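You operate a simulated robot arm through the tools that you are given. There is no shell and no other tool. Be economical: measure what you need, move in short steps, check, and stop when the job is done.

You are at the controls of a simulated two-armed robot. One attempt, no reset.

JOB
Shut the air supply off and stand the water bottle in the grey tray.
Fine: shut the green tap, then the blue tap; flow knob to zero, pump switch off before the bottle is lifted. Leave the other taps. Set down upright: water bottle.

It is judged by the outcome, as a careful person would: the job done as asked, and still so three seconds after it is handed in. It fails if anything else is knocked over, pushed out of place, dropped, spilled or broken.

ROBOT AND FRAMES
Two 7-joint arms with fingered hands on one trunk, on a base that drives. Base frame: it is fixed to the floor where the robot stands at the start and does not move with it; the origin is under the middle of the robot, x ahead of it, y to its left, z up. Lengths are in mm, angles in rad, forces in N, time in s.
The left shoulder is at the start at [70, 132, 1167], the right one opposite. With the tool pointing down near the work surface each hand reaches from about 100 to 540 mm from the robot's upright axis, wherever it stands, measured 20 degrees to its own side. Places, roughly: blue tap [600, 300, 1100]; flow knob [400, 100, 700]; green tap [600, -100, 1100]; grey tap [600, -300, 1100]; inside of the grey tray [400, -300, 800]; pump switch [400, 300, 700]; white tap [600, -200, 1100]. Payload 2.3 kg a hand.
The tool frame of a hand sits at the grasp point between the pads (the TCP): z along the fingers, y along the line on which they close. The tips reach 25 mm beyond it. Largest opening 88 mm; the body of the gripper starts 29 mm behind the TCP. The gripper is a hand of 3 fingers: y runs from the thumb to the fingers, the wrist lies at [-13, -97, -162] in the tool frame.
Orientation is that of the tool frame in the base frame, as a unit quaternion [w, x, y, z]. With the fingers straight down and the wrist toward the robot, the tool's x, y and z point along [0, 1, 0], [1, 0, 0] and [0, 0, -1] of the base frame.

CONTROLS
- The arms move only by the tool apply_moves. It takes "left_rows", "right_rows" or both (then of equal length, played together; a hand with none holds still); each is a list that holds one entry, the list of rows, each a list of 6 numbers: the shift along the tool's x, y, z in mm, then the turn, a rotation vector about the tool's x, y, z in rad. In form: [[[tx, ty, tz, rx, ry, rz], ...]]. A call has 1 to 8 rows; each row is the pose to reach, as a shift and turn from the pose commanded when the call began, along the tool's axes at that moment. Rows are played at 5 a second. More than 50 mm and 0.15 rad between two rows, and nothing of the call is played. A pose out of reach is approached as far as the arm can. The call stops where the force on the tool passes 40 N (or 10 N more than at its start, if that is more) or the arm is blocked; 0.2 s more then pass. In this call time passes only in rows, and 0.2 s behind the last. The reply holds the time, the measured pose of the TCP, the force on the tool along the base axes, the opening and the grip force, in the units named above and with some noise, with the torque about the TCP (base axes, N m) and any sound that the robot's microphone picked up, and new pictures: "show" is both (left out), scene, wrist or none (wrist: the cameras of the hands that moved).
- Cameras (640 x 400 px; columns grow to the right, rows downward): "scene" is now at [129.4, 17.5, 1472.6]; the picture's right is [0.22, -0.97, 0.00], its down [-0.71, -0.16, -0.69] and it looks along [0.67, 0.15, -0.73] (base axes); focal length 214 px, centre (320, 200). "left" rides on the left gripper at [-58, -85, -99] in its tool frame; the picture's right is [-0.67, -0.35, 0.66], its down [0.69, -0.63, 0.37] and it looks along [0.29, 0.69, 0.66] (tool axes); focal length 261 px, centre (320, 200). "right" rides on the right gripper at [58, -85, -99] in its tool frame; the picture's right is [-0.67, 0.35, -0.66], its down [-0.69, -0.63, 0.37] and it looks along [-0.29, 0.69, 0.66] (tool axes); focal length 261 px, centre (320, 200). There is no depth. A picture from a camera that has moved, and an enlarged one, comes with that camera's place and axes in the base frame and with its lens.
- slide_trunk(by): slides the trunk up (or, below 0, down) by that many mm; the arms and the scene camera ride with it, the base frame stays. It gives what a move gives, with no picture.
- base_move(legs): drives the robot by 1 to 6 legs, each [ahead, left, turn to the left] in mm, mm and rad, along the robot's own axes; the way and the turn of a leg run together, so that a leg with both is an arc; at most 1500 mm and 3.142 rad a leg. The arms and the cameras ride along, it lands a little off, and it stops where it bumps. It gives what a move gives, and a new picture of the scene camera.
- finger_targets(index, middle, thumb_bend, thumb_turn, hand): sets how far each is bent, from 0 (flat) to 1 (curled in); at 0.3 the hand is open as for a grip, at 0.7 the pads meet at the TCP. One left out holds its place. A second passes; each finger stops where it meets its share of the squeeze, and holds until it gets a number again. It is the only way to open and close the hand. It gives what a move gives, with no picture; readings hold the bend of each and the force on the fingers (four entries, about 0 where the hand has none), thumb and palm. thumb_turn goes from beside the hand (0) to across from the fingers (1), as for a grip.
- pan_tilt(pan, tilt): turns the head with the scene camera to pan (to the left, within 1.501 rad either way) and tilt (down, from -0.506 to 1.204), counted from straight ahead of the robot. It gives what a move gives, and a new picture of the scene camera.
- zoom(camera, box): a new picture of the part [left, top, right, bottom] of that camera's present view, enlarged. It takes no simulated time.
- close_job(): hands the job in; it is judged then, once.

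Go step by step. Nothing tells you exact positions but the pictures and the camera data: compare them with the known pose of the tool, close in by small moves and look again before you grip or let go. The budget is 120 turns and 260 pictures, counting those below and the enlarged ones. Unless the task says otherwise, let go and move clear before handing in, and close with one line.

The tools are called after "Call:" as name(argument=value, ...) on one line, values as JSON. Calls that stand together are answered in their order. apply_moves: Moves the arms, as the interface text tells. Its arguments: {"type":"object","properties":{"left_rows":{"type":"array"},"right_rows":{"type":"array"},"show":{"type":"string","enum":["both","scene","wrist","none"]}},"required":[]} The other tools are called the same way: slide_trunk (by) slides the trunk up or down; finger_targets (index, middle, thumb_bend, thumb_turn, hand) moves the fingers one by one; base_move (legs) drives the base; pan_tilt (pan, tilt) turns the head that bears the scene camera; zoom (camera, box) takes an enlarged picture of a part of a camera's view; close_job () hands the job in.

At the start:

```text
t: 0.0
left_position: [363.5, 272.3, 1299.6]
left_tcp_rot: [0.001, 0.707, 0.707, 0.0]
left_ft_force: [0.0, -0.6, 0.7]
left_moment: [0.01, 0.01, 0.01]
left_gripper_width: 87.6
left_gripper_force: 0.0
left_shape: jaw
left_bend: [0.3, 0.3, 0.3, 0.98]
left_finger forces: [0.0, 0.1, 0.0, 0.0, 0.0, 0.1]
right_position: [465.8, -55.2, 1269.5]
right_tcp_rot: [0.0, 0.708, 0.706, 0.0]
right_ft_force: [-0.1, 0.3, 0.4]
right_moment: [-0.02, 0.0, 0.0]
right_gripper_width: 87.3
right_gripper_force: 0.0
right_shape: jaw
right_bend: [0.3, 0.3, 0.3, 0.98]
right_finger forces: [0.0, 0.0, 0.1, 0.1, 0.0, 0.0]
trunk travel left (down, up): [-725.0, 115.0]
robot x, y, heading: [-0.2, 1.5, 0.001]
head pan, tilt: [0.225, 0.815]
```

scene: 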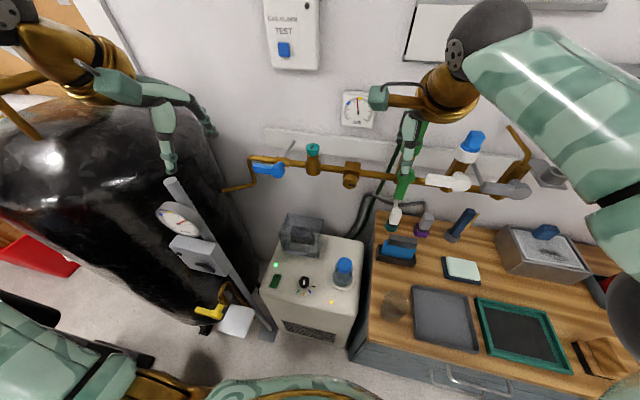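
right: 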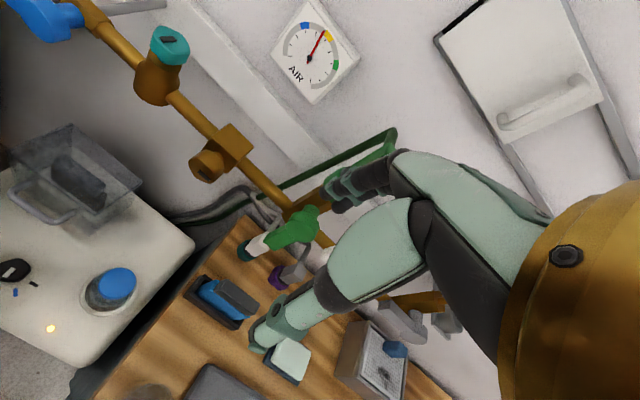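
left: 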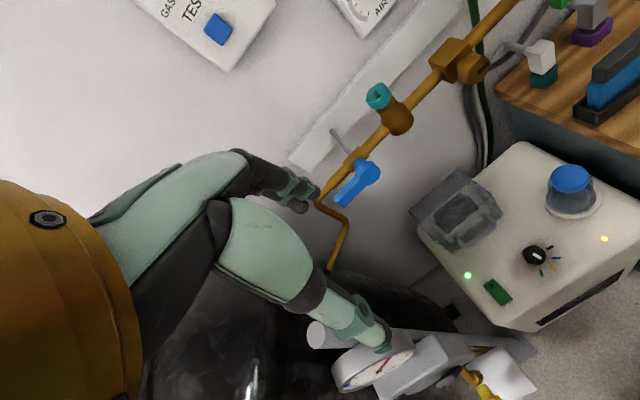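

I see a wall pipe with blue, green, white and grey taps, a pump box with a switch, a knob and a blue-capped flask, and a bench with trays. I'll enlarge the parts I need before moving anything.

Call:
zoom(camera="scene", box=[220, 120, 400, 232])

Call:
zoom(camera="scene", box=[240, 210, 400, 350])

Call:
zoom(camera="scene", box=[370, 110, 570, 240])

Call:
zoom(camera="scene", box=[360, 200, 640, 390])

```text
3.56 times, centred on (310, 176) of scene
camera zoom: at [129.4, 17.5, 1472.6], right [0.22, -0.97, 0.0], down [-0.71, -0.16, -0.69], along [0.67, 0.15, -0.73], focal length 763 px, centre (356, 285)
```

zoom: 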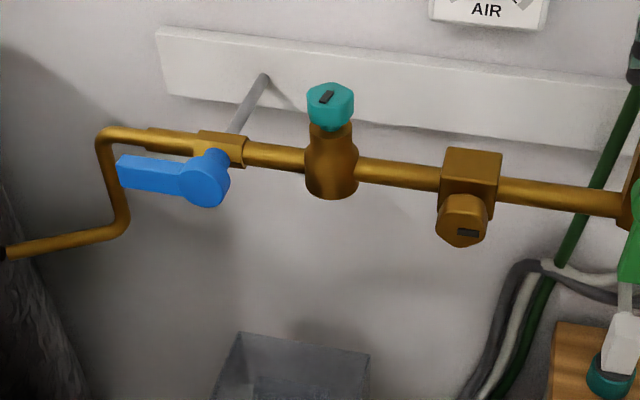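

```text
2.86 times, centred on (320, 280) of scene
camera zoom: at [129.4, 17.5, 1472.6], right [0.22, -0.97, 0.0], down [-0.71, -0.16, -0.69], along [0.67, 0.15, -0.73], focal length 613 px, centre (320, -29)
```

zoom: 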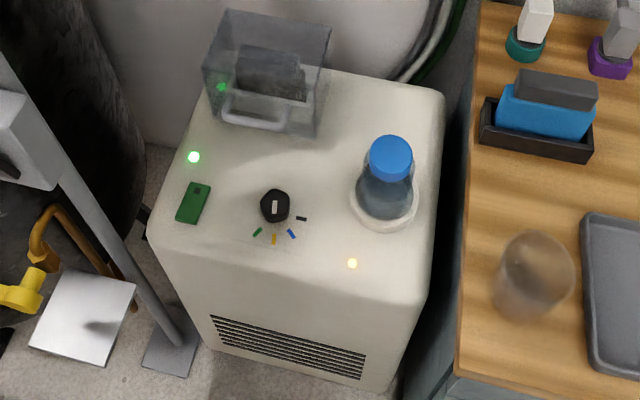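

```text
3.08 times, centred on (470, 175) of scene
camera zoom: at [129.4, 17.5, 1472.6], right [0.22, -0.97, 0.0], down [-0.71, -0.16, -0.69], along [0.67, 0.15, -0.73], focal length 660 px, centre (-142, 277)
```

zoom: 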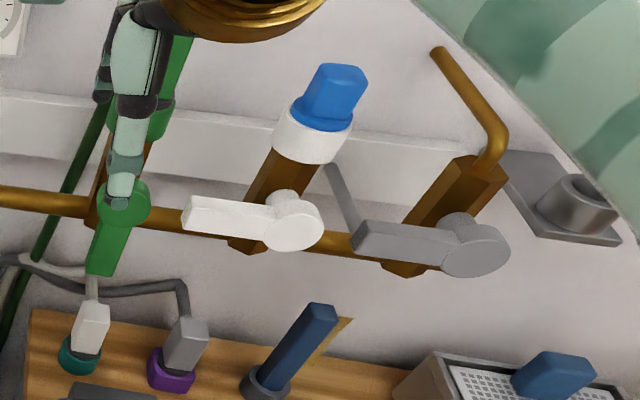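

```text
2.11 times, centred on (500, 295) of scene
camera zoom: at [129.4, 17.5, 1472.6], right [0.22, -0.97, 0.0], down [-0.71, -0.16, -0.69], along [0.67, 0.15, -0.73], focal length 452 px, centre (-59, 0)
```

zoom: 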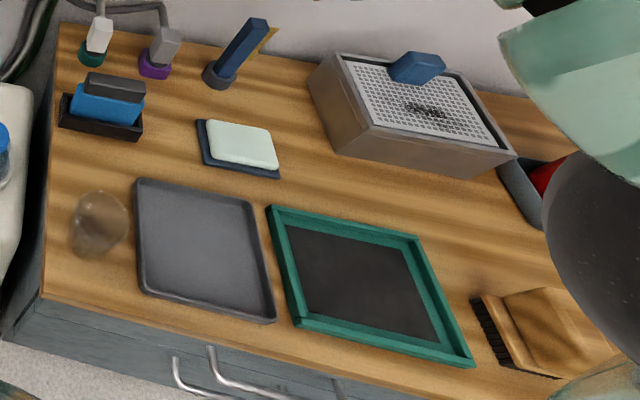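

Call:
zoom(camera="right", box=[200, 140, 440, 290])

Call:
zoom(camera="left", box=[280, 60, 440, 220])

Call:
zoom(camera="left", box=[420, 150, 640, 320])

```text
2.67 times, centred on (320, 215) of right
camera zoom: at [380.0, 4.4, 1368.5], right [0.35, -0.67, 0.66], down [-0.63, -0.69, -0.37], along [0.69, -0.29, -0.66], focal length 695 px, centre (320, 160)
```

zoom: 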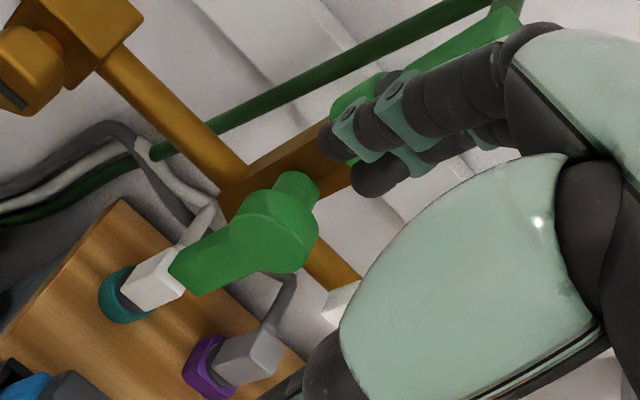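

```text
2.50 times, centred on (360, 140) of left
camera zoom: at [278.9, 215.1, 1398.4], right [-0.35, -0.67, -0.66], down [-0.63, 0.69, -0.37], along [0.69, 0.29, -0.66], focal length 652 px, centre (220, 350)
```

zoom: 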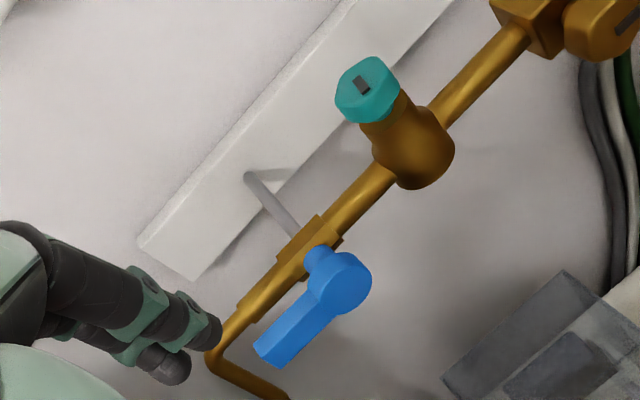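

```text
2.35 times, centred on (530, 235) of left
camera zoom: at [278.9, 215.1, 1398.4], right [-0.35, -0.67, -0.66], down [-0.63, 0.69, -0.37], along [0.69, 0.29, -0.66], focal length 613 px, centre (-174, 118)
```

zoom: 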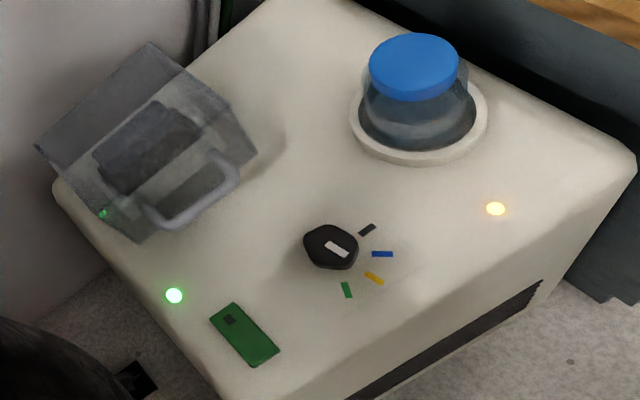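

Green and blue levers lie along their pipes, so both are open. White and grey lie across theirs, so they are shut. On the pump, the knob points about yellow, the black mark looks like zero, and the green switch's lamp is lit. I'll turn both hands to point at the wall while pulling back a little.

Call:
apply_moves(right_rows=[[[0, -8, 0, -0.15, 0, 0], [0, -16, 0, -0.3, 0, 0], [0, -24, 0, -0.45, 0, 0], [0, -32, 0, -0.6, 0, 0], [0, -40, 0, -0.75, 0, 0], [0, -48, 0, -0.9, 0, 0], [0, -56, 0, -1.05, 0, 0], [0, -64, 0, -1.2, 0, 0]]], left_rows=[[[0, 0, 0, -0.15, 0, 0], [0, 0, 0, -0.3, 0, 0], [0, 0, 0, -0.45, 0, 0], [0, 0, 0, -0.6, 0, 0], [0, 0, 0, -0.75, 0, 0], [0, 0, 0, -0.9, 0, 0], [0, 0, 0, -1.05, 0, 0], [0, 0, 0, -1.2, 0, 0]]], show="scene")

```text
t: 1.8
left_position: [365.8, 273.1, 1300.4]
left_tcp_rot: [0.4, 0.584, 0.582, 0.399]
left_ft_force: [0.3, 1.2, 0.6]
left_moment: [0.0, 0.0, 0.01]
left_gripper_width: 87.9
left_gripper_force: 0.0
left_shape: jaw
left_bend: [0.3, 0.3, 0.3, 0.98]
left_finger forces: [0.0, 0.0, 0.0, 0.0, 0.1, 0.0]
left hand out of reach, approached as far as the arm can: row 8
right_position: [402.2, -51.2, 1269.2]
right_tcp_rot: [0.4, 0.583, 0.584, 0.399]
right_ft_force: [0.5, -0.2, 0.6]
right_moment: [0.01, -0.04, 0.01]
right_gripper_width: 87.6
right_gripper_force: 0.1
right_shape: jaw
right_bend: [0.3, 0.3, 0.3, 0.98]
right_finger forces: [0.0, 0.0, 0.0, 0.0, 0.1, 0.0]
trunk travel left (down, up): [-725.0, 115.0]
robot x, y, heading: [-2.3, -0.6, -0.003]
head pan, tilt: [0.225, 0.815]
camera scene: at [129.8, 18.6, 1472.6], right [0.22, -0.97, 0.0], down [-0.71, -0.16, -0.69], along [0.67, 0.15, -0.73], focal length 214 px, centre (320, 200)
```

scene: 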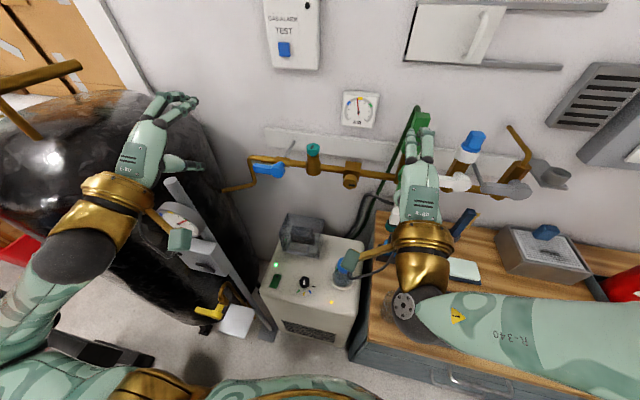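

Call:
apply_moves(right_rows=[[[-24, -38, 20, -0.09, 0, 0], [-48, -76, 50, -0.18, 0, 0], [-72, -110, 80, -0.27, 0, 0], [-95, -140, 100, -0.37, 0, 0], [-95, -165, 105, -0.37, 0, 0]]], show="scene")

Call:
finger_targets(hand="right", index=0.65, middle=0.65, thumb_bend=0.65, thumb_turn=1)

Call:
zoom(camera="scene", box=[360, 100, 520, 240])

Call:
zoom(camera="right", box=[0, 0, 640, 400])

```text
refused: row 2 steps farther than a row can; nothing moved
```

```text
t: 2.8
left_position: [364.4, 273.5, 1301.8]
left_tcp_rot: [0.4, 0.584, 0.583, 0.399]
left_ft_force: [-0.6, -0.5, -0.8]
left_moment: [0.01, -0.01, 0.01]
left_gripper_width: 87.6
left_gripper_force: 0.1
left_shape: jaw
left_bend: [0.3, 0.3, 0.3, 0.98]
left_finger forces: [0.0, 0.0, 0.0, 0.0, 0.0, 0.0]
right_position: [402.7, -53.8, 1270.7]
right_tcp_rot: [0.399, 0.583, 0.584, 0.4]
right_ft_force: [-0.4, -0.1, -0.2]
right_moment: [0.01, -0.01, 0.02]
right_gripper_width: 9.2
right_gripper_force: 0.0
right_shape: fingers
right_bend: [0.65, 0.65, 0.65, 1.0]
right_finger forces: [0.0, 0.0, 0.0, 0.0, 0.1, 0.0]
trunk travel left (down, up): [-725.0, 115.0]
robot x, y, heading: [-1.0, 1.0, -0.0]
head pan, tilt: [0.225, 0.815]
```

```text
2.86 times, centred on (440, 170) of scene
camera zoom: at [129.2, 17.6, 1472.6], right [0.22, -0.97, 0.0], down [-0.71, -0.16, -0.69], along [0.67, 0.15, -0.73], focal length 613 px, centre (-23, 286)
```

zoom: 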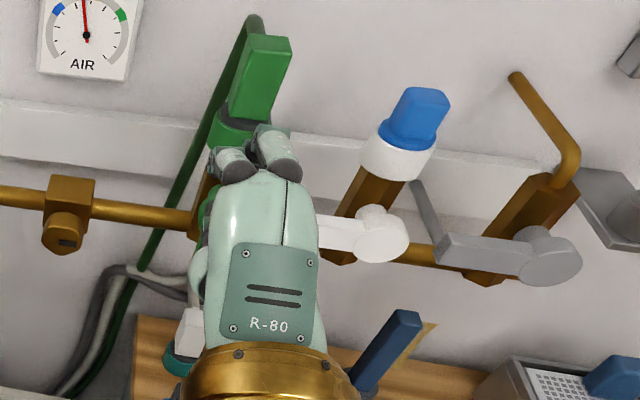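

```text
1.00 times, centred on (320, 200) of right (not enlarged: the box is as wide or as high as the picture)
camera zoom: at [278.2, 4.9, 1226.3], right [-0.48, -0.67, 0.56], down [0.11, -0.69, -0.72], along [0.87, -0.28, 0.41], focal length 261 px, centre (320, 200)
```

zoom: 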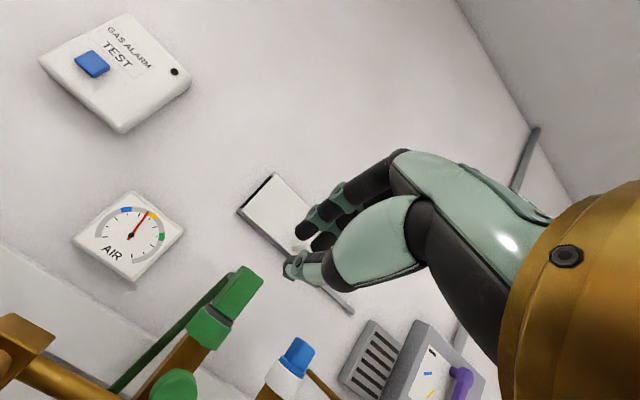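

Call:
apply_moves(right_rows=[[[-20, -30, 17, -0.09, 0, 0], [-40, -60, 34, -0.18, 0, 0], [-60, -90, 51, -0.27, 0, 0], [-80, -120, 70, -0.37, 0, 0], [-95, -145, 90, -0.37, 0, 0], [-95, -165, 105, -0.37, 0, 0]]])

Call:
zoom(camera="scene", box=[360, 100, 520, 240])

```text
t: 4.2
left_position: [366.3, 274.7, 1301.7]
left_tcp_rot: [0.399, 0.584, 0.584, 0.399]
left_ft_force: [-1.5, 0.7, 0.4]
left_moment: [-0.01, 0.03, -0.01]
left_gripper_width: 87.7
left_gripper_force: 0.1
left_shape: jaw
left_bend: [0.3, 0.3, 0.3, 0.98]
left_finger forces: [0.0, 0.0, 0.1, 0.0, 0.0, 0.1]
right_position: [508.8, -73.9, 1116.4]
right_tcp_rot: [0.505, 0.504, 0.497, 0.494]
right_ft_force: [0.1, -0.2, -0.6]
right_moment: [0.02, 0.0, 0.0]
right_gripper_width: 9.1
right_gripper_force: 0.0
right_shape: fingers
right_bend: [0.65, 0.65, 0.65, 1.0]
right_finger forces: [0.0, 0.0, 0.1, 0.0, 0.1, 0.1]
right hand out of reach, approached as far as the arm can: row 3, 4, 5, 6
trunk travel left (down, up): [-725.0, 115.0]
robot x, y, heading: [1.8, 0.1, -0.003]
head pan, tilt: [0.225, 0.815]
camera scene: at [130.3, 17.5, 1472.5], right [0.22, -0.97, 0.0], down [-0.71, -0.16, -0.69], along [0.67, 0.15, -0.73], focal length 214 px, centre (320, 200)
camera right: at [410.2, -13.9, 1031.1], right [-0.67, -0.66, 0.35], down [0.35, -0.69, -0.63], along [0.66, -0.3, 0.69], focal length 261 px, centre (320, 200)
```

scene: 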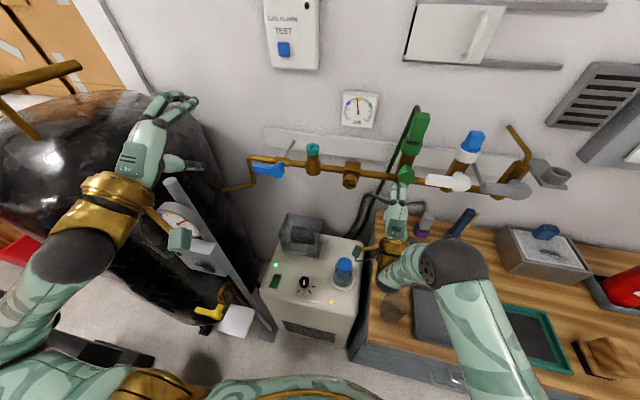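
right: 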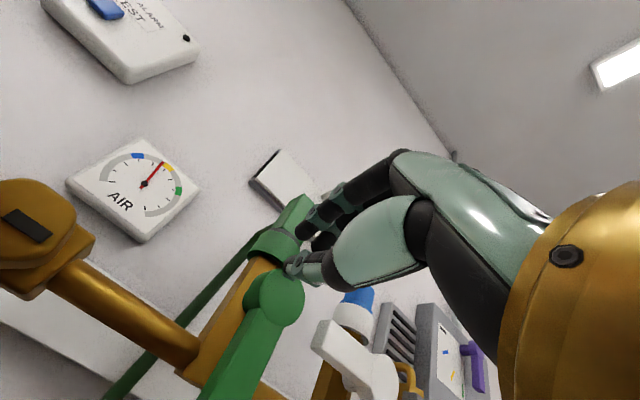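

```text
2.86 times, centred on (440, 170) of scene
camera zoom: at [130.3, 17.5, 1472.5], right [0.22, -0.97, 0.0], down [-0.71, -0.16, -0.69], along [0.67, 0.15, -0.73], focal length 613 px, centre (-23, 286)
```

zoom: 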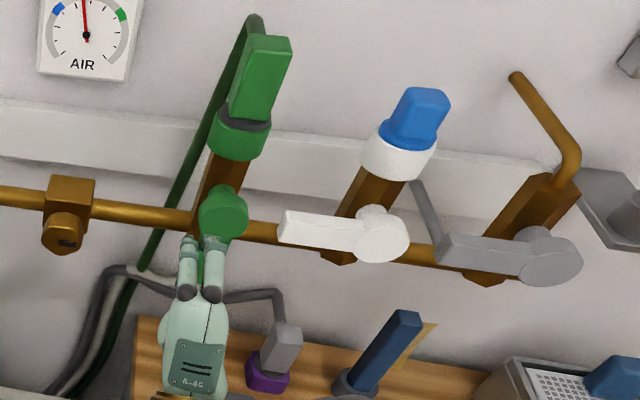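

The right hand reached its limit just in front of the green lever. I'll lower the trunk and shift the base right so the closed fingers come beside the lever on its right.

Call:
slide_trunk(by=-50)

Call:
base_move(legs=[[0, -85, 0]])

Call:
zoom(camera="scene", box=[320, 80, 480, 220])

Call:
zoom(camera="right", box=[0, 0, 640, 400])

```text
t: 5.1
left_position: [366.0, 274.5, 1252.3]
left_tcp_rot: [0.399, 0.584, 0.583, 0.398]
left_ft_force: [0.8, -0.3, 0.1]
left_moment: [0.01, 0.01, -0.02]
left_gripper_width: 87.8
left_gripper_force: 0.1
left_shape: jaw
left_bend: [0.3, 0.3, 0.3, 0.98]
left_finger forces: [0.0, 0.0, 0.0, 0.0, 0.0, 0.0]
right_position: [507.8, -73.0, 1067.5]
right_tcp_rot: [0.506, 0.505, 0.496, 0.493]
right_ft_force: [0.3, 0.4, 0.4]
right_moment: [-0.02, 0.0, 0.01]
right_gripper_width: 9.1
right_gripper_force: 0.0
right_shape: fingers
right_bend: [0.65, 0.65, 0.65, 1.0]
right_finger forces: [0.0, 0.0, 0.0, 0.0, 0.0, 0.0]
trunk travel left (down, up): [-675.0, 165.0]
robot x, y, heading: [0.1, -4.4, 0.002]
head pan, tilt: [0.225, 0.815]
```

```text
t: 6.2
left_position: [363.9, 191.2, 1250.9]
left_tcp_rot: [0.4, 0.583, 0.584, 0.398]
left_ft_force: [-0.2, -0.2, -0.2]
left_moment: [0.0, 0.0, 0.02]
left_gripper_width: 87.6
left_gripper_force: 0.1
left_shape: jaw
left_bend: [0.3, 0.3, 0.3, 0.98]
left_finger forces: [0.0, 0.1, 0.0, 0.0, 0.1, 0.0]
right_position: [507.4, -156.5, 1067.4]
right_tcp_rot: [0.505, 0.503, 0.497, 0.494]
right_ft_force: [-0.2, 1.3, 0.0]
right_moment: [-0.01, 0.03, 0.02]
right_gripper_width: 8.9
right_gripper_force: 0.1
right_shape: fingers
right_bend: [0.65, 0.65, 0.65, 1.0]
right_finger forces: [0.0, 0.1, 0.0, 0.1, 0.1, 0.0]
trunk travel left (down, up): [-675.0, 165.0]
robot x, y, heading: [-0.0, -86.8, -0.003]
head pan, tilt: [0.225, 0.815]
camera scene: at [129.3, -64.6, 1422.5], right [0.22, -0.97, 0.0], down [-0.71, -0.16, -0.69], along [0.67, 0.15, -0.73], focal length 214 px, centre (320, 200)
```

scene: 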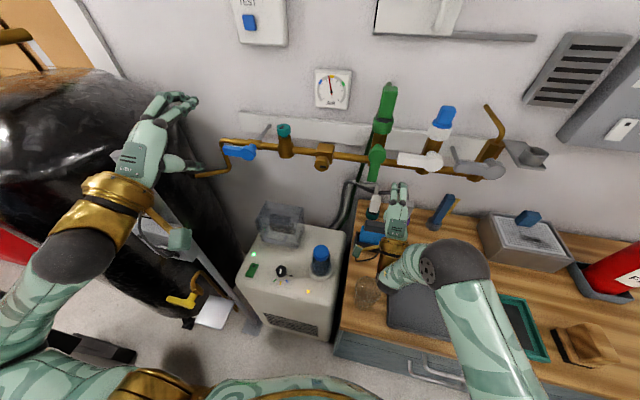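

```text
2.86 times, centred on (400, 150) of scene
camera zoom: at [129.3, -64.6, 1422.5], right [0.22, -0.97, 0.0], down [-0.71, -0.16, -0.69], along [0.67, 0.15, -0.73], focal length 613 px, centre (91, 343)
```

zoom: 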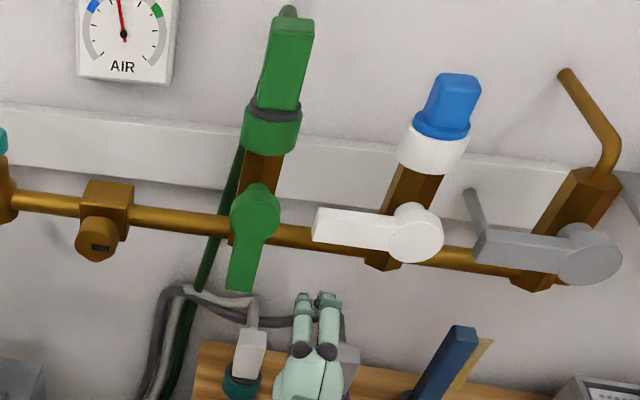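

```text
1.00 times, centred on (320, 200) of right (not enlarged: the box is as wide or as high as the picture)
camera zoom: at [409.4, -97.2, 981.7], right [-0.67, -0.66, 0.35], down [0.35, -0.7, -0.63], along [0.66, -0.29, 0.69], focal length 261 px, centre (320, 200)
```

zoom: 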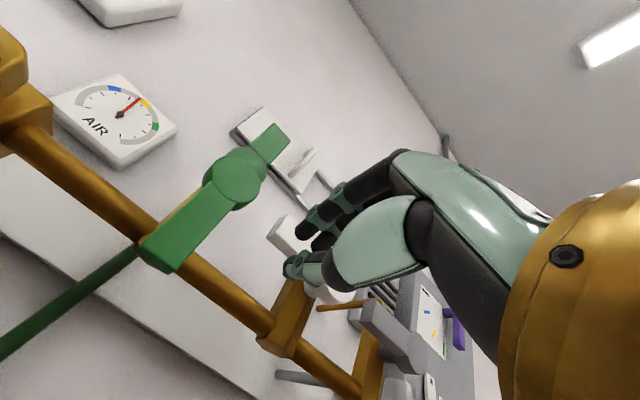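

The green lever hangs from a hub near (593, -103, 1118), and its tip is near z 1031. I'll go in beside it on its right, then push it left.

Call:
apply_moves(right_rows=[[[0, -6, 32, 0, 0, 0], [0, -10, 64, 0, 0, 0]]])

Call:
zoom(camera="scene", box=[320, 80, 480, 220])

```text
t: 6.8
left_position: [366.4, 189.0, 1251.7]
left_tcp_rot: [0.4, 0.584, 0.583, 0.399]
left_ft_force: [0.7, 0.3, -0.8]
left_moment: [-0.01, -0.04, 0.01]
left_gripper_width: 87.8
left_gripper_force: 0.2
left_shape: jaw
left_bend: [0.3, 0.3, 0.3, 0.98]
left_finger forces: [0.0, 0.1, 0.0, 0.0, 0.1, 0.0]
right_position: [573.9, -160.4, 1054.5]
right_tcp_rot: [0.505, 0.505, 0.496, 0.494]
right_ft_force: [0.0, -0.3, 0.6]
right_moment: [-0.01, 0.06, 0.0]
right_gripper_width: 9.0
right_gripper_force: 0.2
right_shape: fingers
right_bend: [0.65, 0.65, 0.65, 1.0]
right_finger forces: [0.0, 0.1, 0.1, 0.1, 0.1, 0.0]
trunk travel left (down, up): [-675.0, 165.0]
robot x, y, heading: [-2.2, -84.0, 0.0]
head pan, tilt: [0.225, 0.815]
camera scene: at [130.4, -67.5, 1422.5], right [0.22, -0.97, 0.0], down [-0.71, -0.16, -0.69], along [0.67, 0.15, -0.73], focal length 214 px, centre (320, 200)
camera right: at [474.4, -100.2, 970.1], right [-0.67, -0.66, 0.35], down [0.35, -0.69, -0.63], along [0.66, -0.3, 0.69], focal length 261 px, centre (320, 200)
```

scene: 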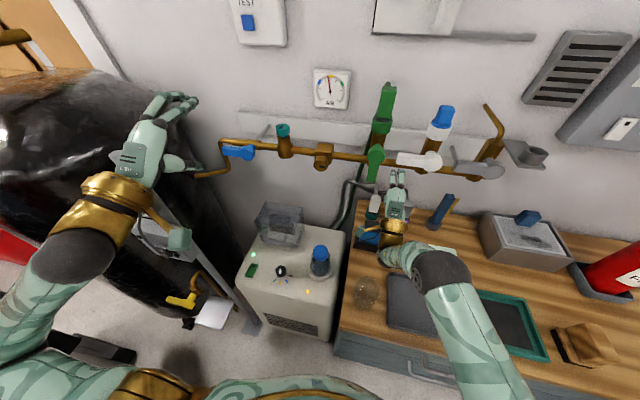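
right: 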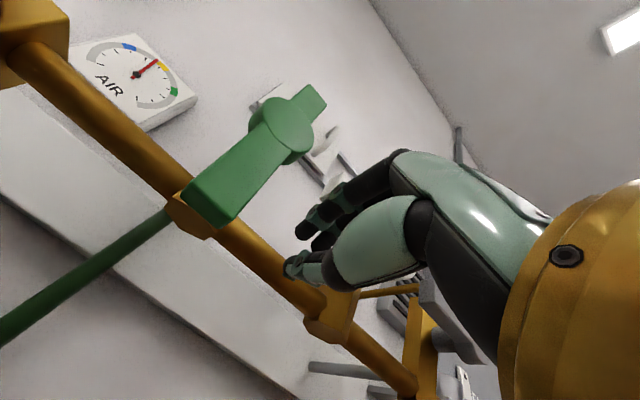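

```text
2.86 times, centred on (400, 150) of scene
camera zoom: at [130.4, -67.5, 1422.5], right [0.22, -0.97, 0.0], down [-0.71, -0.16, -0.69], along [0.67, 0.15, -0.73], focal length 613 px, centre (91, 343)
```

zoom: 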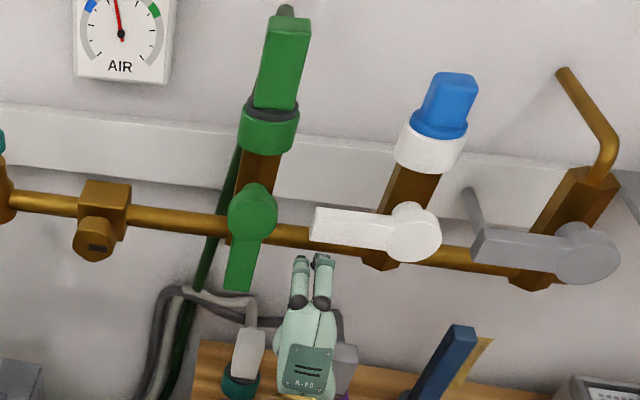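

Call:
apply_moves(right_rows=[[[12, 2, 0, 0, 0, 0], [24, 2, 0, 0, 0, 0], [36, 0, 0, 0, 0, 0], [48, -2, 0, 0, 0, 0], [58, -4, 0, 0, 0, 0]]], show="wrist")

Call:
zoom(camera="scene", box=[320, 80, 480, 220])

```text
t: 8.0
left_position: [365.9, 189.0, 1251.0]
left_tcp_rot: [0.399, 0.584, 0.584, 0.399]
left_ft_force: [0.0, 0.9, -0.2]
left_moment: [0.03, -0.03, -0.03]
left_gripper_width: 87.8
left_gripper_force: 0.0
left_shape: jaw
left_bend: [0.3, 0.3, 0.3, 0.98]
left_finger forces: [0.1, 0.0, 0.1, 0.0, 0.0, 0.0]
right_position: [572.5, -101.5, 1053.0]
right_tcp_rot: [0.505, 0.504, 0.497, 0.494]
right_ft_force: [0.3, -1.4, 0.0]
right_moment: [0.01, 0.0, 0.0]
right_gripper_width: 8.4
right_gripper_force: 1.1
right_shape: fingers
right_bend: [0.65, 0.65, 0.65, 1.0]
right_finger forces: [1.2, 0.0, 0.1, 0.0, 0.0, 0.0]
trunk travel left (down, up): [-675.0, 165.0]
robot x, y, heading: [-0.7, -87.4, -0.001]
head pan, tilt: [0.225, 0.815]
camera right: at [473.8, -41.9, 967.5], right [-0.67, -0.66, 0.35], down [0.35, -0.69, -0.63], along [0.66, -0.3, 0.69], focal length 261 px, centre (320, 200)
```

right: 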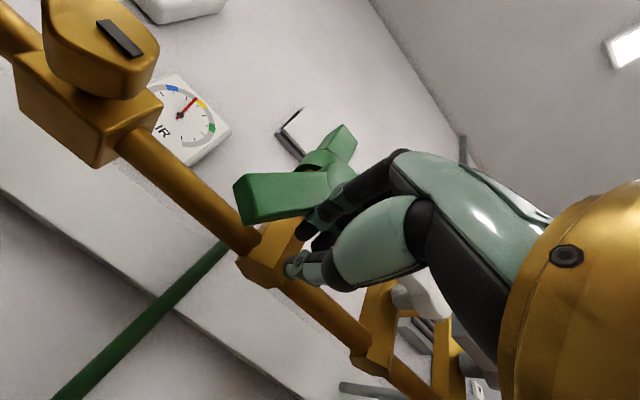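

```text
2.86 times, centred on (400, 150) of scene
camera zoom: at [129.2, -67.6, 1422.6], right [0.22, -0.97, 0.0], down [-0.71, -0.16, -0.69], along [0.67, 0.15, -0.73], focal length 613 px, centre (91, 343)
```

zoom: 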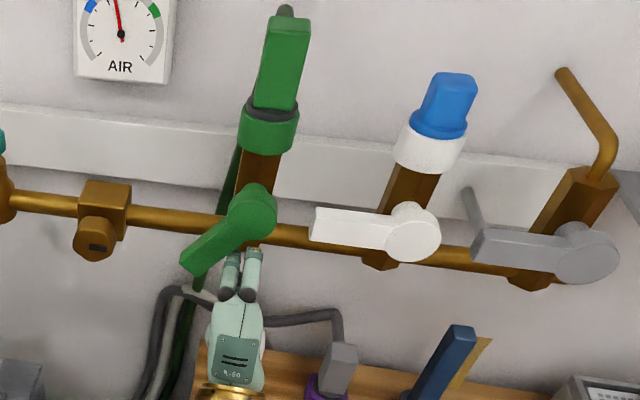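

The lever turns easily and is about halfway. I'll follow the arc round.

Call:
apply_moves(right_rows=[[[11, 0, 0, 0, 0, 0], [22, 2, 0, 0, 0, 0], [34, 8, 0, 0, 0, 0], [44, 16, 0, 0, 0, 0], [50, 24, 0, 0, 0, 0]]], show="wrist")

Call:
zoom(camera="scene", box=[320, 80, 480, 220])

```text
t: 9.2
left_position: [366.1, 187.9, 1252.5]
left_tcp_rot: [0.399, 0.584, 0.583, 0.399]
left_ft_force: [0.6, -0.5, 0.0]
left_moment: [0.0, 0.02, 0.01]
left_gripper_width: 87.3
left_gripper_force: 0.2
left_shape: jaw
left_bend: [0.3, 0.3, 0.3, 0.98]
left_finger forces: [0.0, 0.0, 0.0, 0.1, 0.0, 0.0]
right_position: [567.5, -83.4, 1087.1]
right_tcp_rot: [0.503, 0.506, 0.498, 0.493]
right_ft_force: [-8.2, -1.5, -17.2]
right_moment: [0.09, 0.2, -0.02]
right_gripper_width: 0.6
right_gripper_force: 9.3
right_shape: fingers
right_bend: [0.7, 0.72, 0.65, 1.0]
right_finger forces: [7.1, 12.0, 0.0, 0.0, 0.0, 0.0]
right hand out of reach, approached as far as the arm can: row 1, 2, 3, 4, 5
trunk travel left (down, up): [-675.0, 165.0]
robot x, y, heading: [2.3, -85.5, -0.003]
head pan, tilt: [0.225, 0.815]
camera right: at [469.3, -24.0, 1002.4], right [-0.67, -0.66, 0.35], down [0.35, -0.69, -0.63], along [0.66, -0.3, 0.69], focal length 261 px, centre (320, 200)
```

right: 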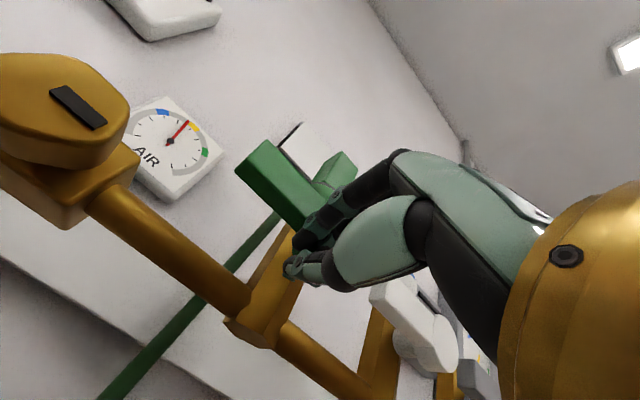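

```text
2.86 times, centred on (400, 150) of scene
camera zoom: at [129.4, -69.1, 1422.3], right [0.22, -0.97, 0.0], down [-0.71, -0.16, -0.69], along [0.67, 0.15, -0.73], focal length 613 px, centre (91, 343)
```

zoom: 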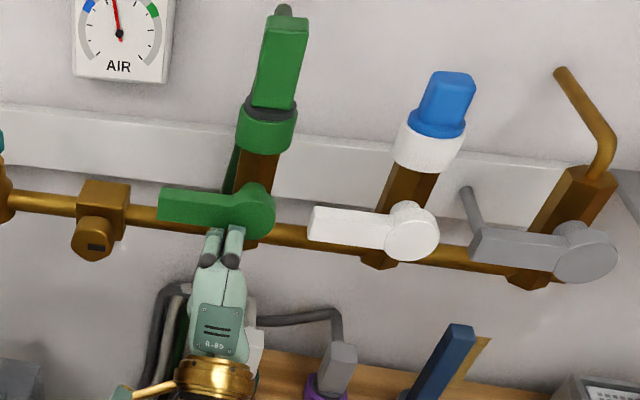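

The green lever is now horizontal and against its stop, like its shut neighbours. I'll back the right hand out and look over the left side for the blue tap.

Call:
apply_moves(right_rows=[[[0, -18, 0, 0, 0, 0], [0, -20, -40, 0, 0, 0], [0, -20, -85, 0, 0, 0]]], show="none")

Call:
pan_tilt(pan=0.6, tilt=1.1)

```text
t: 10.0
left_position: [364.1, 190.2, 1251.6]
left_tcp_rot: [0.399, 0.583, 0.584, 0.4]
left_ft_force: [0.7, 0.3, -0.7]
left_moment: [-0.01, -0.02, -0.01]
left_gripper_width: 87.6
left_gripper_force: 0.1
left_shape: jaw
left_bend: [0.3, 0.3, 0.3, 0.98]
left_finger forces: [0.1, 0.0, 0.0, 0.0, 0.0, 0.1]
right_position: [488.1, -79.2, 1072.6]
right_tcp_rot: [0.505, 0.505, 0.496, 0.494]
right_ft_force: [-0.4, -0.3, 0.1]
right_moment: [0.02, 0.04, 0.01]
right_gripper_width: 8.8
right_gripper_force: 0.0
right_shape: fingers
right_bend: [0.65, 0.65, 0.65, 1.0]
right_finger forces: [0.1, 0.0, 0.0, 0.1, 0.0, 0.1]
right hand out of reach, approached as far as the arm can: row 1, 3
trunk travel left (down, up): [-675.0, 165.0]
robot x, y, heading: [1.9, -83.3, 0.003]
head pan, tilt: [0.225, 0.815]
```

```text
t: 10.8
left_position: [366.0, 189.1, 1251.2]
left_tcp_rot: [0.398, 0.584, 0.584, 0.399]
left_ft_force: [0.0, 0.7, -0.1]
left_moment: [-0.02, 0.0, 0.06]
left_gripper_width: 87.5
left_gripper_force: 0.0
left_shape: jaw
left_bend: [0.3, 0.3, 0.3, 0.98]
left_finger forces: [0.0, 0.0, 0.0, 0.1, 0.0, 0.0]
right_position: [489.6, -81.4, 1071.6]
right_tcp_rot: [0.503, 0.506, 0.498, 0.493]
right_ft_force: [0.3, -0.5, -0.3]
right_moment: [0.03, 0.01, -0.02]
right_gripper_width: 8.8
right_gripper_force: 0.1
right_shape: fingers
right_bend: [0.65, 0.65, 0.65, 1.0]
right_finger forces: [0.0, 0.0, 0.0, 0.1, 0.0, 0.0]
trunk travel left (down, up): [-675.0, 165.0]
robot x, y, heading: [-2.6, -82.7, -0.002]
head pan, tilt: [0.6, 1.1]
camera scene: at [103.7, -49.9, 1402.1], right [0.56, -0.83, 0.0], down [-0.74, -0.5, -0.45], along [0.37, 0.26, -0.89], focal length 214 px, centre (320, 200)
```

scene: 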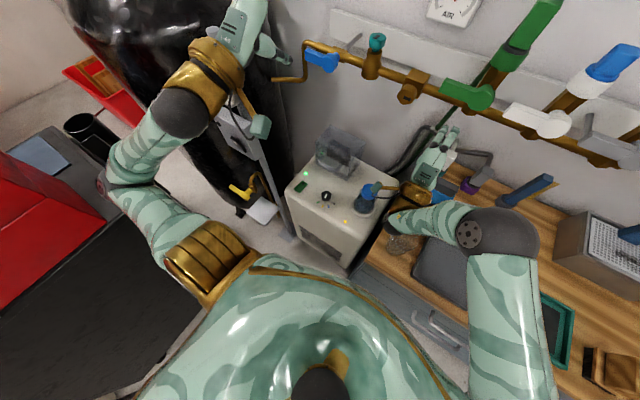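

Call:
pan_tilt(pan=1.4, tilt=1.0)

```text
t: 12.0
left_position: [366.0, 188.2, 1251.3]
left_tcp_rot: [0.399, 0.584, 0.584, 0.399]
left_ft_force: [-1.0, -0.3, -0.3]
left_moment: [0.02, 0.01, -0.02]
left_gripper_width: 87.9
left_gripper_force: 0.1
left_shape: jaw
left_bend: [0.3, 0.3, 0.3, 0.98]
left_finger forces: [0.1, 0.0, 0.0, 0.0, 0.1, 0.0]
right_position: [489.8, -80.1, 1071.6]
right_tcp_rot: [0.504, 0.506, 0.496, 0.493]
right_ft_force: [0.0, 0.3, 0.2]
right_moment: [-0.02, -0.02, -0.01]
right_gripper_width: 9.1
right_gripper_force: 0.1
right_shape: fingers
right_bend: [0.65, 0.65, 0.65, 1.0]
right_finger forces: [0.0, 0.0, 0.0, 0.0, 0.0, 0.0]
trunk travel left (down, up): [-675.0, 165.0]
robot x, y, heading: [2.4, -85.5, -0.002]
head pan, tilt: [1.4, 1.0]
camera scene: at [63.3, -16.8, 1408.7], right [0.99, -0.17, 0.0], down [-0.14, -0.83, -0.54], along [0.09, 0.53, -0.84], focal length 214 px, centre (320, 200)
```

scene: 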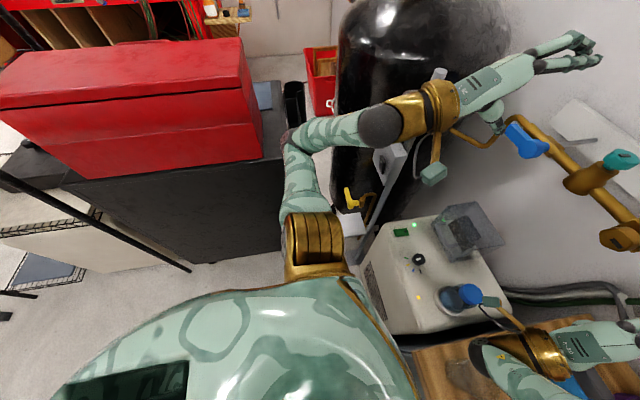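

There is room to the left, with the cart beyond y 520. I'll drive left so the left arm faces the blue tap.

Call:
base_move(legs=[[0, 220, 0]])

Call:
pan_tilt(pan=0.4, tilt=0.8)

Call:
finger_targets(hand="left", index=0.65, middle=0.65, thumb_bend=0.65, thumb_turn=1)

```text
t: 13.6
left_position: [363.3, 404.1, 1251.5]
left_tcp_rot: [0.398, 0.583, 0.585, 0.4]
left_ft_force: [0.9, -0.1, -1.0]
left_moment: [0.0, -0.02, -0.02]
left_gripper_width: 87.7
left_gripper_force: 0.1
left_shape: jaw
left_bend: [0.3, 0.3, 0.3, 0.98]
left_finger forces: [0.0, 0.1, 0.0, 0.1, 0.0, 0.1]
right_position: [489.3, 135.7, 1071.0]
right_tcp_rot: [0.502, 0.505, 0.498, 0.494]
right_ft_force: [1.1, -0.3, -0.3]
right_moment: [-0.01, 0.0, 0.02]
right_gripper_width: 9.1
right_gripper_force: 0.0
right_shape: fingers
right_bend: [0.65, 0.65, 0.65, 1.0]
right_finger forces: [0.1, 0.1, 0.1, 0.1, 0.1, 0.1]
trunk travel left (down, up): [-675.0, 165.0]
robot x, y, heading: [-3.2, 128.7, 0.008]
head pan, tilt: [1.4, 1.0]
camera scene: at [62.1, 196.3, 1408.8], right [0.99, -0.16, 0.0], down [-0.14, -0.83, -0.54], along [0.09, 0.53, -0.84], focal length 214 px, centre (320, 200)
```

scene: 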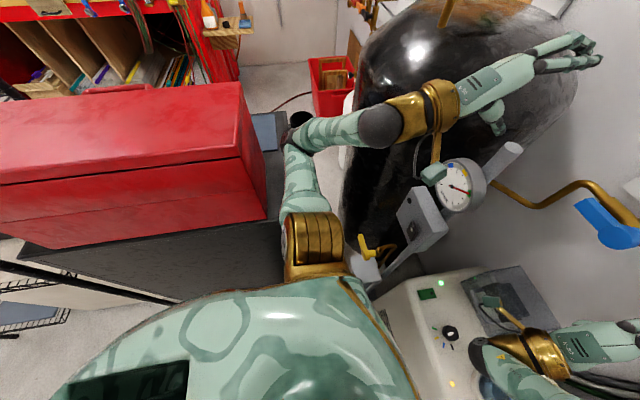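

```text
t: 14.9
left_position: [363.6, 405.7, 1251.2]
left_tcp_rot: [0.398, 0.583, 0.585, 0.399]
left_ft_force: [-1.0, -0.9, 0.4]
left_moment: [-0.01, -0.01, 0.0]
left_gripper_width: 87.8
left_gripper_force: 0.1
left_shape: jaw
left_bend: [0.3, 0.3, 0.3, 0.98]
left_finger forces: [0.0, 0.1, 0.1, 0.1, 0.0, 0.0]
right_position: [489.3, 137.1, 1071.3]
right_tcp_rot: [0.503, 0.505, 0.498, 0.494]
right_ft_force: [-0.3, 0.9, 0.8]
right_moment: [-0.02, 0.01, 0.03]
right_gripper_width: 8.9
right_gripper_force: 0.1
right_shape: fingers
right_bend: [0.65, 0.65, 0.65, 1.0]
right_finger forces: [0.0, 0.1, 0.0, 0.0, 0.1, 0.0]
trunk travel left (down, up): [-675.0, 165.0]
robot x, y, heading: [-1.2, 126.8, 0.003]
head pan, tilt: [0.4, 0.799]
camera scene: at [124.7, 161.4, 1423.8], right [0.4, -0.92, 0.0], down [-0.66, -0.28, -0.7], along [0.64, 0.28, -0.72], focal length 214 px, centre (320, 200)
```

scene: 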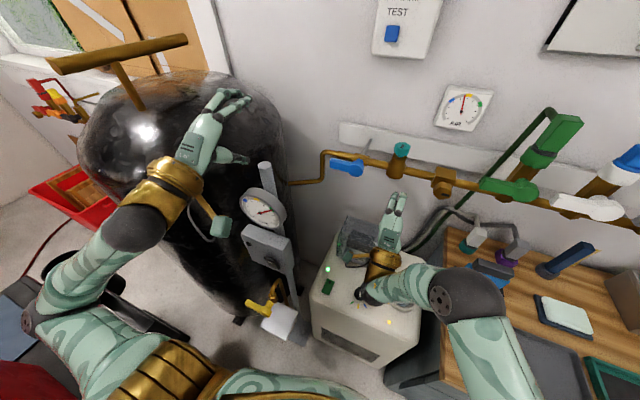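

```text
t: 15.9
left_position: [364.6, 405.9, 1252.2]
left_tcp_rot: [0.398, 0.582, 0.585, 0.4]
left_ft_force: [-0.6, 0.4, 0.3]
left_moment: [0.0, -0.02, 0.01]
left_gripper_width: 9.3
left_gripper_force: 0.1
left_shape: fingers
left_bend: [0.65, 0.65, 0.65, 1.0]
left_finger forces: [0.1, 0.0, 0.0, 0.0, 0.1, 0.0]
right_position: [488.8, 137.3, 1071.7]
right_tcp_rot: [0.503, 0.504, 0.498, 0.495]
right_ft_force: [0.4, 0.8, 1.2]
right_moment: [-0.04, 0.01, -0.02]
right_gripper_width: 8.7
right_gripper_force: 0.0
right_shape: fingers
right_bend: [0.65, 0.65, 0.65, 1.0]
right_finger forces: [0.1, 0.1, 0.0, 0.1, 0.0, 0.0]
trunk travel left (down, up): [-675.0, 165.0]
robot x, y, heading: [1.4, 129.3, -0.003]
head pan, tilt: [0.4, 0.799]
```

Call:
slide_trunk(by=-50)

Call:
apply_moves(left_rows=[[[-12, -16, 22, -0.05, 0, 0], [-24, -32, 44, -0.1, 0, 0], [-36, -48, 66, -0.15, 0, 0], [-48, -64, 88, -0.2, 0, 0], [-60, -80, 110, -0.25, 0, 0], [-72, -96, 130, -0.3, 0, 0], [-84, -112, 152, -0.35, 0, 0], [-97, -128, 172, -0.37, 0, 0]]])

Call:
zoom(camera="scene", box=[260, 100, 420, 240])

```text
t: 16.8
left_position: [362.8, 405.4, 1201.6]
left_tcp_rot: [0.398, 0.583, 0.585, 0.4]
left_ft_force: [-0.3, 0.0, -0.4]
left_moment: [0.01, -0.02, 0.02]
left_gripper_width: 9.4
left_gripper_force: 0.1
left_shape: fingers
left_bend: [0.65, 0.65, 0.65, 1.0]
left_finger forces: [0.0, 0.0, 0.0, 0.0, 0.1, 0.0]
right_position: [489.6, 137.3, 1022.2]
right_tcp_rot: [0.503, 0.504, 0.498, 0.495]
right_ft_force: [-0.5, -0.2, -0.6]
right_moment: [0.03, 0.0, 0.0]
right_gripper_width: 9.0
right_gripper_force: 0.0
right_shape: fingers
right_bend: [0.65, 0.65, 0.65, 1.0]
right_finger forces: [0.0, 0.0, 0.0, 0.1, 0.1, 0.0]
trunk travel left (down, up): [-625.0, 215.0]
robot x, y, heading: [-0.5, 132.3, 0.01]
head pan, tilt: [0.4, 0.799]
```

```text
t: 17.7
left_position: [394.9, 413.6, 1148.4]
left_tcp_rot: [0.462, 0.564, 0.516, 0.449]
left_ft_force: [4.0, -2.9, 27.8]
left_moment: [-0.12, 0.9, 0.0]
left_gripper_width: 0.2
left_gripper_force: 14.6
left_shape: fingers
left_bend: [0.65, 0.65, 0.65, 1.0]
left_finger forces: [0.0, 0.1, 0.1, 0.1, 28.2, 0.0]
left hand out of reach, approached as far as the arm can: row 1, 2, 3, 4
right_position: [488.5, 123.3, 1022.6]
right_tcp_rot: [0.517, 0.519, 0.482, 0.481]
right_ft_force: [-3.1, 2.1, 1.5]
right_moment: [0.05, 0.17, -0.18]
right_gripper_width: 9.2
right_gripper_force: 0.0
right_shape: fingers
right_bend: [0.65, 0.65, 0.65, 1.0]
right_finger forces: [0.1, 0.0, 0.0, 0.1, 0.0, 0.0]
trunk travel left (down, up): [-625.0, 215.0]
robot x, y, heading: [1.6, 149.2, -0.05]
head pan, tilt: [0.4, 0.799]
stopped in row 4 (left hand): the force on the tool passed its limit at 113 N (the readings are from after the stop); the commanded pose is now the measured one
camera scene: at [128.5, 167.6, 1374.2], right [0.34, -0.94, 0.0], down [-0.67, -0.24, -0.7], along [0.66, 0.24, -0.72], focal length 214 px, centre (320, 200)
camera left: at [280.0, 364.4, 1079.6], right [0.54, -0.69, -0.48], down [0.3, 0.69, -0.66], along [0.78, 0.22, 0.58], focal length 261 px, centre (320, 200)
```

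scene: 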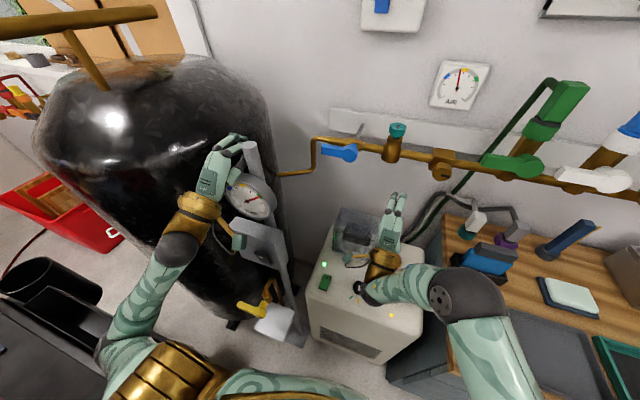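
left: 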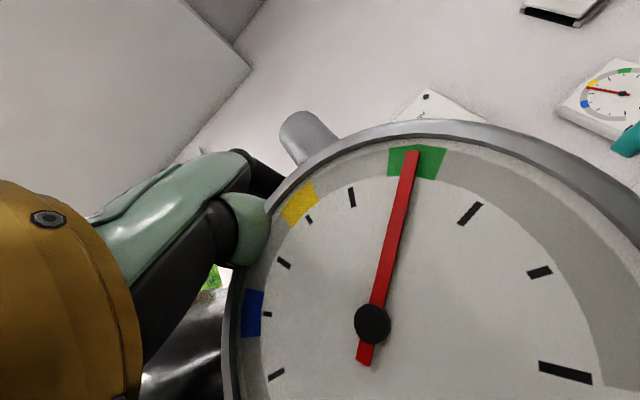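

```text
2.86 times, centred on (340, 170) of scene
camera zoom: at [128.5, 167.6, 1374.2], right [0.34, -0.94, 0.0], down [-0.67, -0.24, -0.7], along [0.66, 0.24, -0.72], focal length 613 px, centre (263, 286)
```

zoom: 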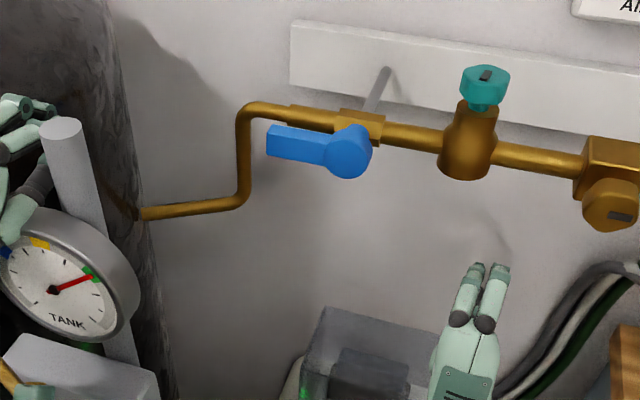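

The left hand touched the tank gauge on the stand, which stands higher than I took it to be. I'll lift straight off it, pull the left hand back, and use the right hand for the blue tap instead.

Call:
slide_trunk(by=60)

Call:
apply_moves(left_rows=[[[0, 20, -10, 0, 0, 0], [0, 40, -40, 0, 0, 0], [0, 60, -75, 0, 0, 0]]])

Call:
zoom(camera="scene", box=[180, 120, 340, 340])

```text
t: 17.9
left_position: [396.1, 409.9, 1149.9]
left_tcp_rot: [0.46, 0.563, 0.515, 0.454]
left_ft_force: [9.0, 5.2, 23.0]
left_moment: [0.15, 0.59, -0.19]
left_gripper_width: 1.2
left_gripper_force: 11.5
left_shape: fingers
left_bend: [0.65, 0.65, 0.65, 1.0]
left_finger forces: [0.0, 0.0, 0.1, 0.1, 22.9, 0.0]
right_position: [490.1, 120.5, 1022.7]
right_tcp_rot: [0.515, 0.518, 0.484, 0.481]
right_ft_force: [0.7, -0.4, -0.2]
right_moment: [0.0, 0.01, 0.04]
right_gripper_width: 8.8
right_gripper_force: 0.0
right_shape: fingers
right_bend: [0.65, 0.65, 0.65, 1.0]
right_finger forces: [0.0, 0.0, 0.1, 0.0, 0.0, 0.0]
trunk travel left (down, up): [-626.0, 214.0]
robot x, y, heading: [2.6, 141.4, -0.047]
head pan, tilt: [0.4, 0.799]
stopped: the force on the tool passed its limit at 49 N (the readings are from after the stop); the commanded pose is now the measured one
```

```text
t: 18.8
left_position: [336.6, 429.2, 1234.7]
left_tcp_rot: [0.46, 0.564, 0.515, 0.452]
left_ft_force: [-0.7, 0.7, 1.0]
left_moment: [-0.01, 0.03, 0.03]
left_gripper_width: 9.1
left_gripper_force: 0.1
left_shape: fingers
left_bend: [0.65, 0.65, 0.65, 1.0]
left_finger forces: [0.0, 0.1, 0.1, 0.0, 0.0, 0.0]
left hand out of reach, approached as far as the arm can: row 1, 2, 3
right_position: [487.5, 126.3, 1024.9]
right_tcp_rot: [0.516, 0.517, 0.484, 0.482]
right_ft_force: [0.6, 0.3, 0.6]
right_moment: [0.01, 0.02, 0.02]
right_gripper_width: 9.0
right_gripper_force: 0.2
right_shape: fingers
right_bend: [0.65, 0.65, 0.65, 1.0]
right_finger forces: [0.1, 0.0, 0.0, 0.0, 0.0, 0.0]
trunk travel left (down, up): [-626.0, 214.0]
robot x, y, heading: [-2.7, 147.2, -0.041]
head pan, tilt: [0.4, 0.799]
camera scene: at [127.0, 169.0, 1375.0], right [0.35, -0.94, 0.0], down [-0.67, -0.25, -0.7], along [0.65, 0.24, -0.72], focal length 214 px, centre (320, 200)
camera left: at [221.6, 380.7, 1164.2], right [0.55, -0.69, -0.48], down [0.3, 0.69, -0.66], along [0.78, 0.22, 0.58], focal length 261 px, centre (320, 200)
```

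scene: 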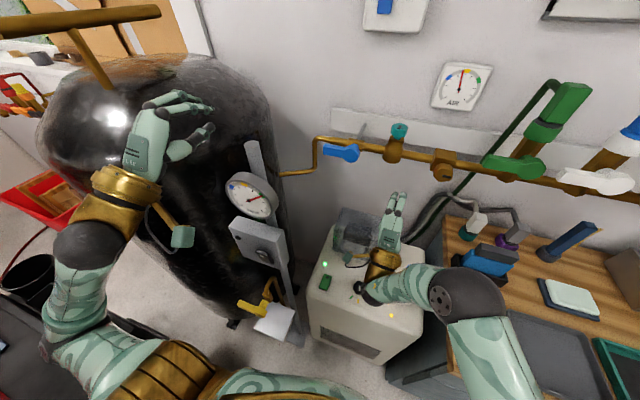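
left: 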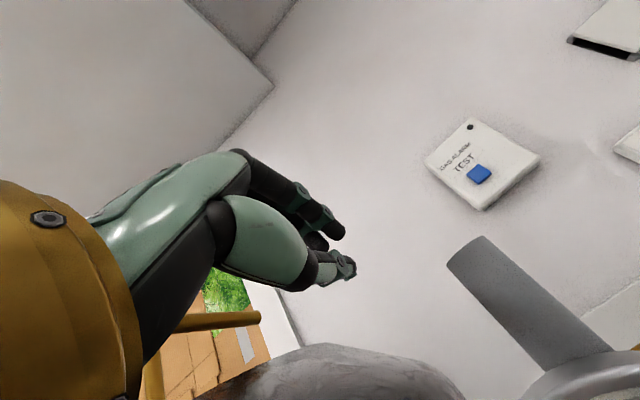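

```text
1.82 times, centred on (260, 230) of scene
camera zoom: at [127.0, 169.0, 1375.0], right [0.35, -0.94, 0.0], down [-0.67, -0.25, -0.7], along [0.65, 0.24, -0.72], focal length 390 px, centre (429, 146)
```

zoom: 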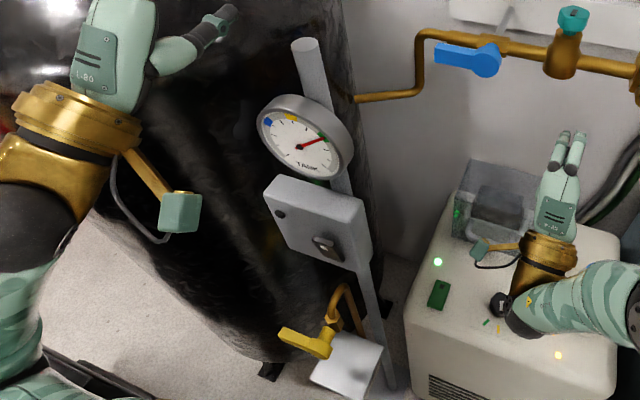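

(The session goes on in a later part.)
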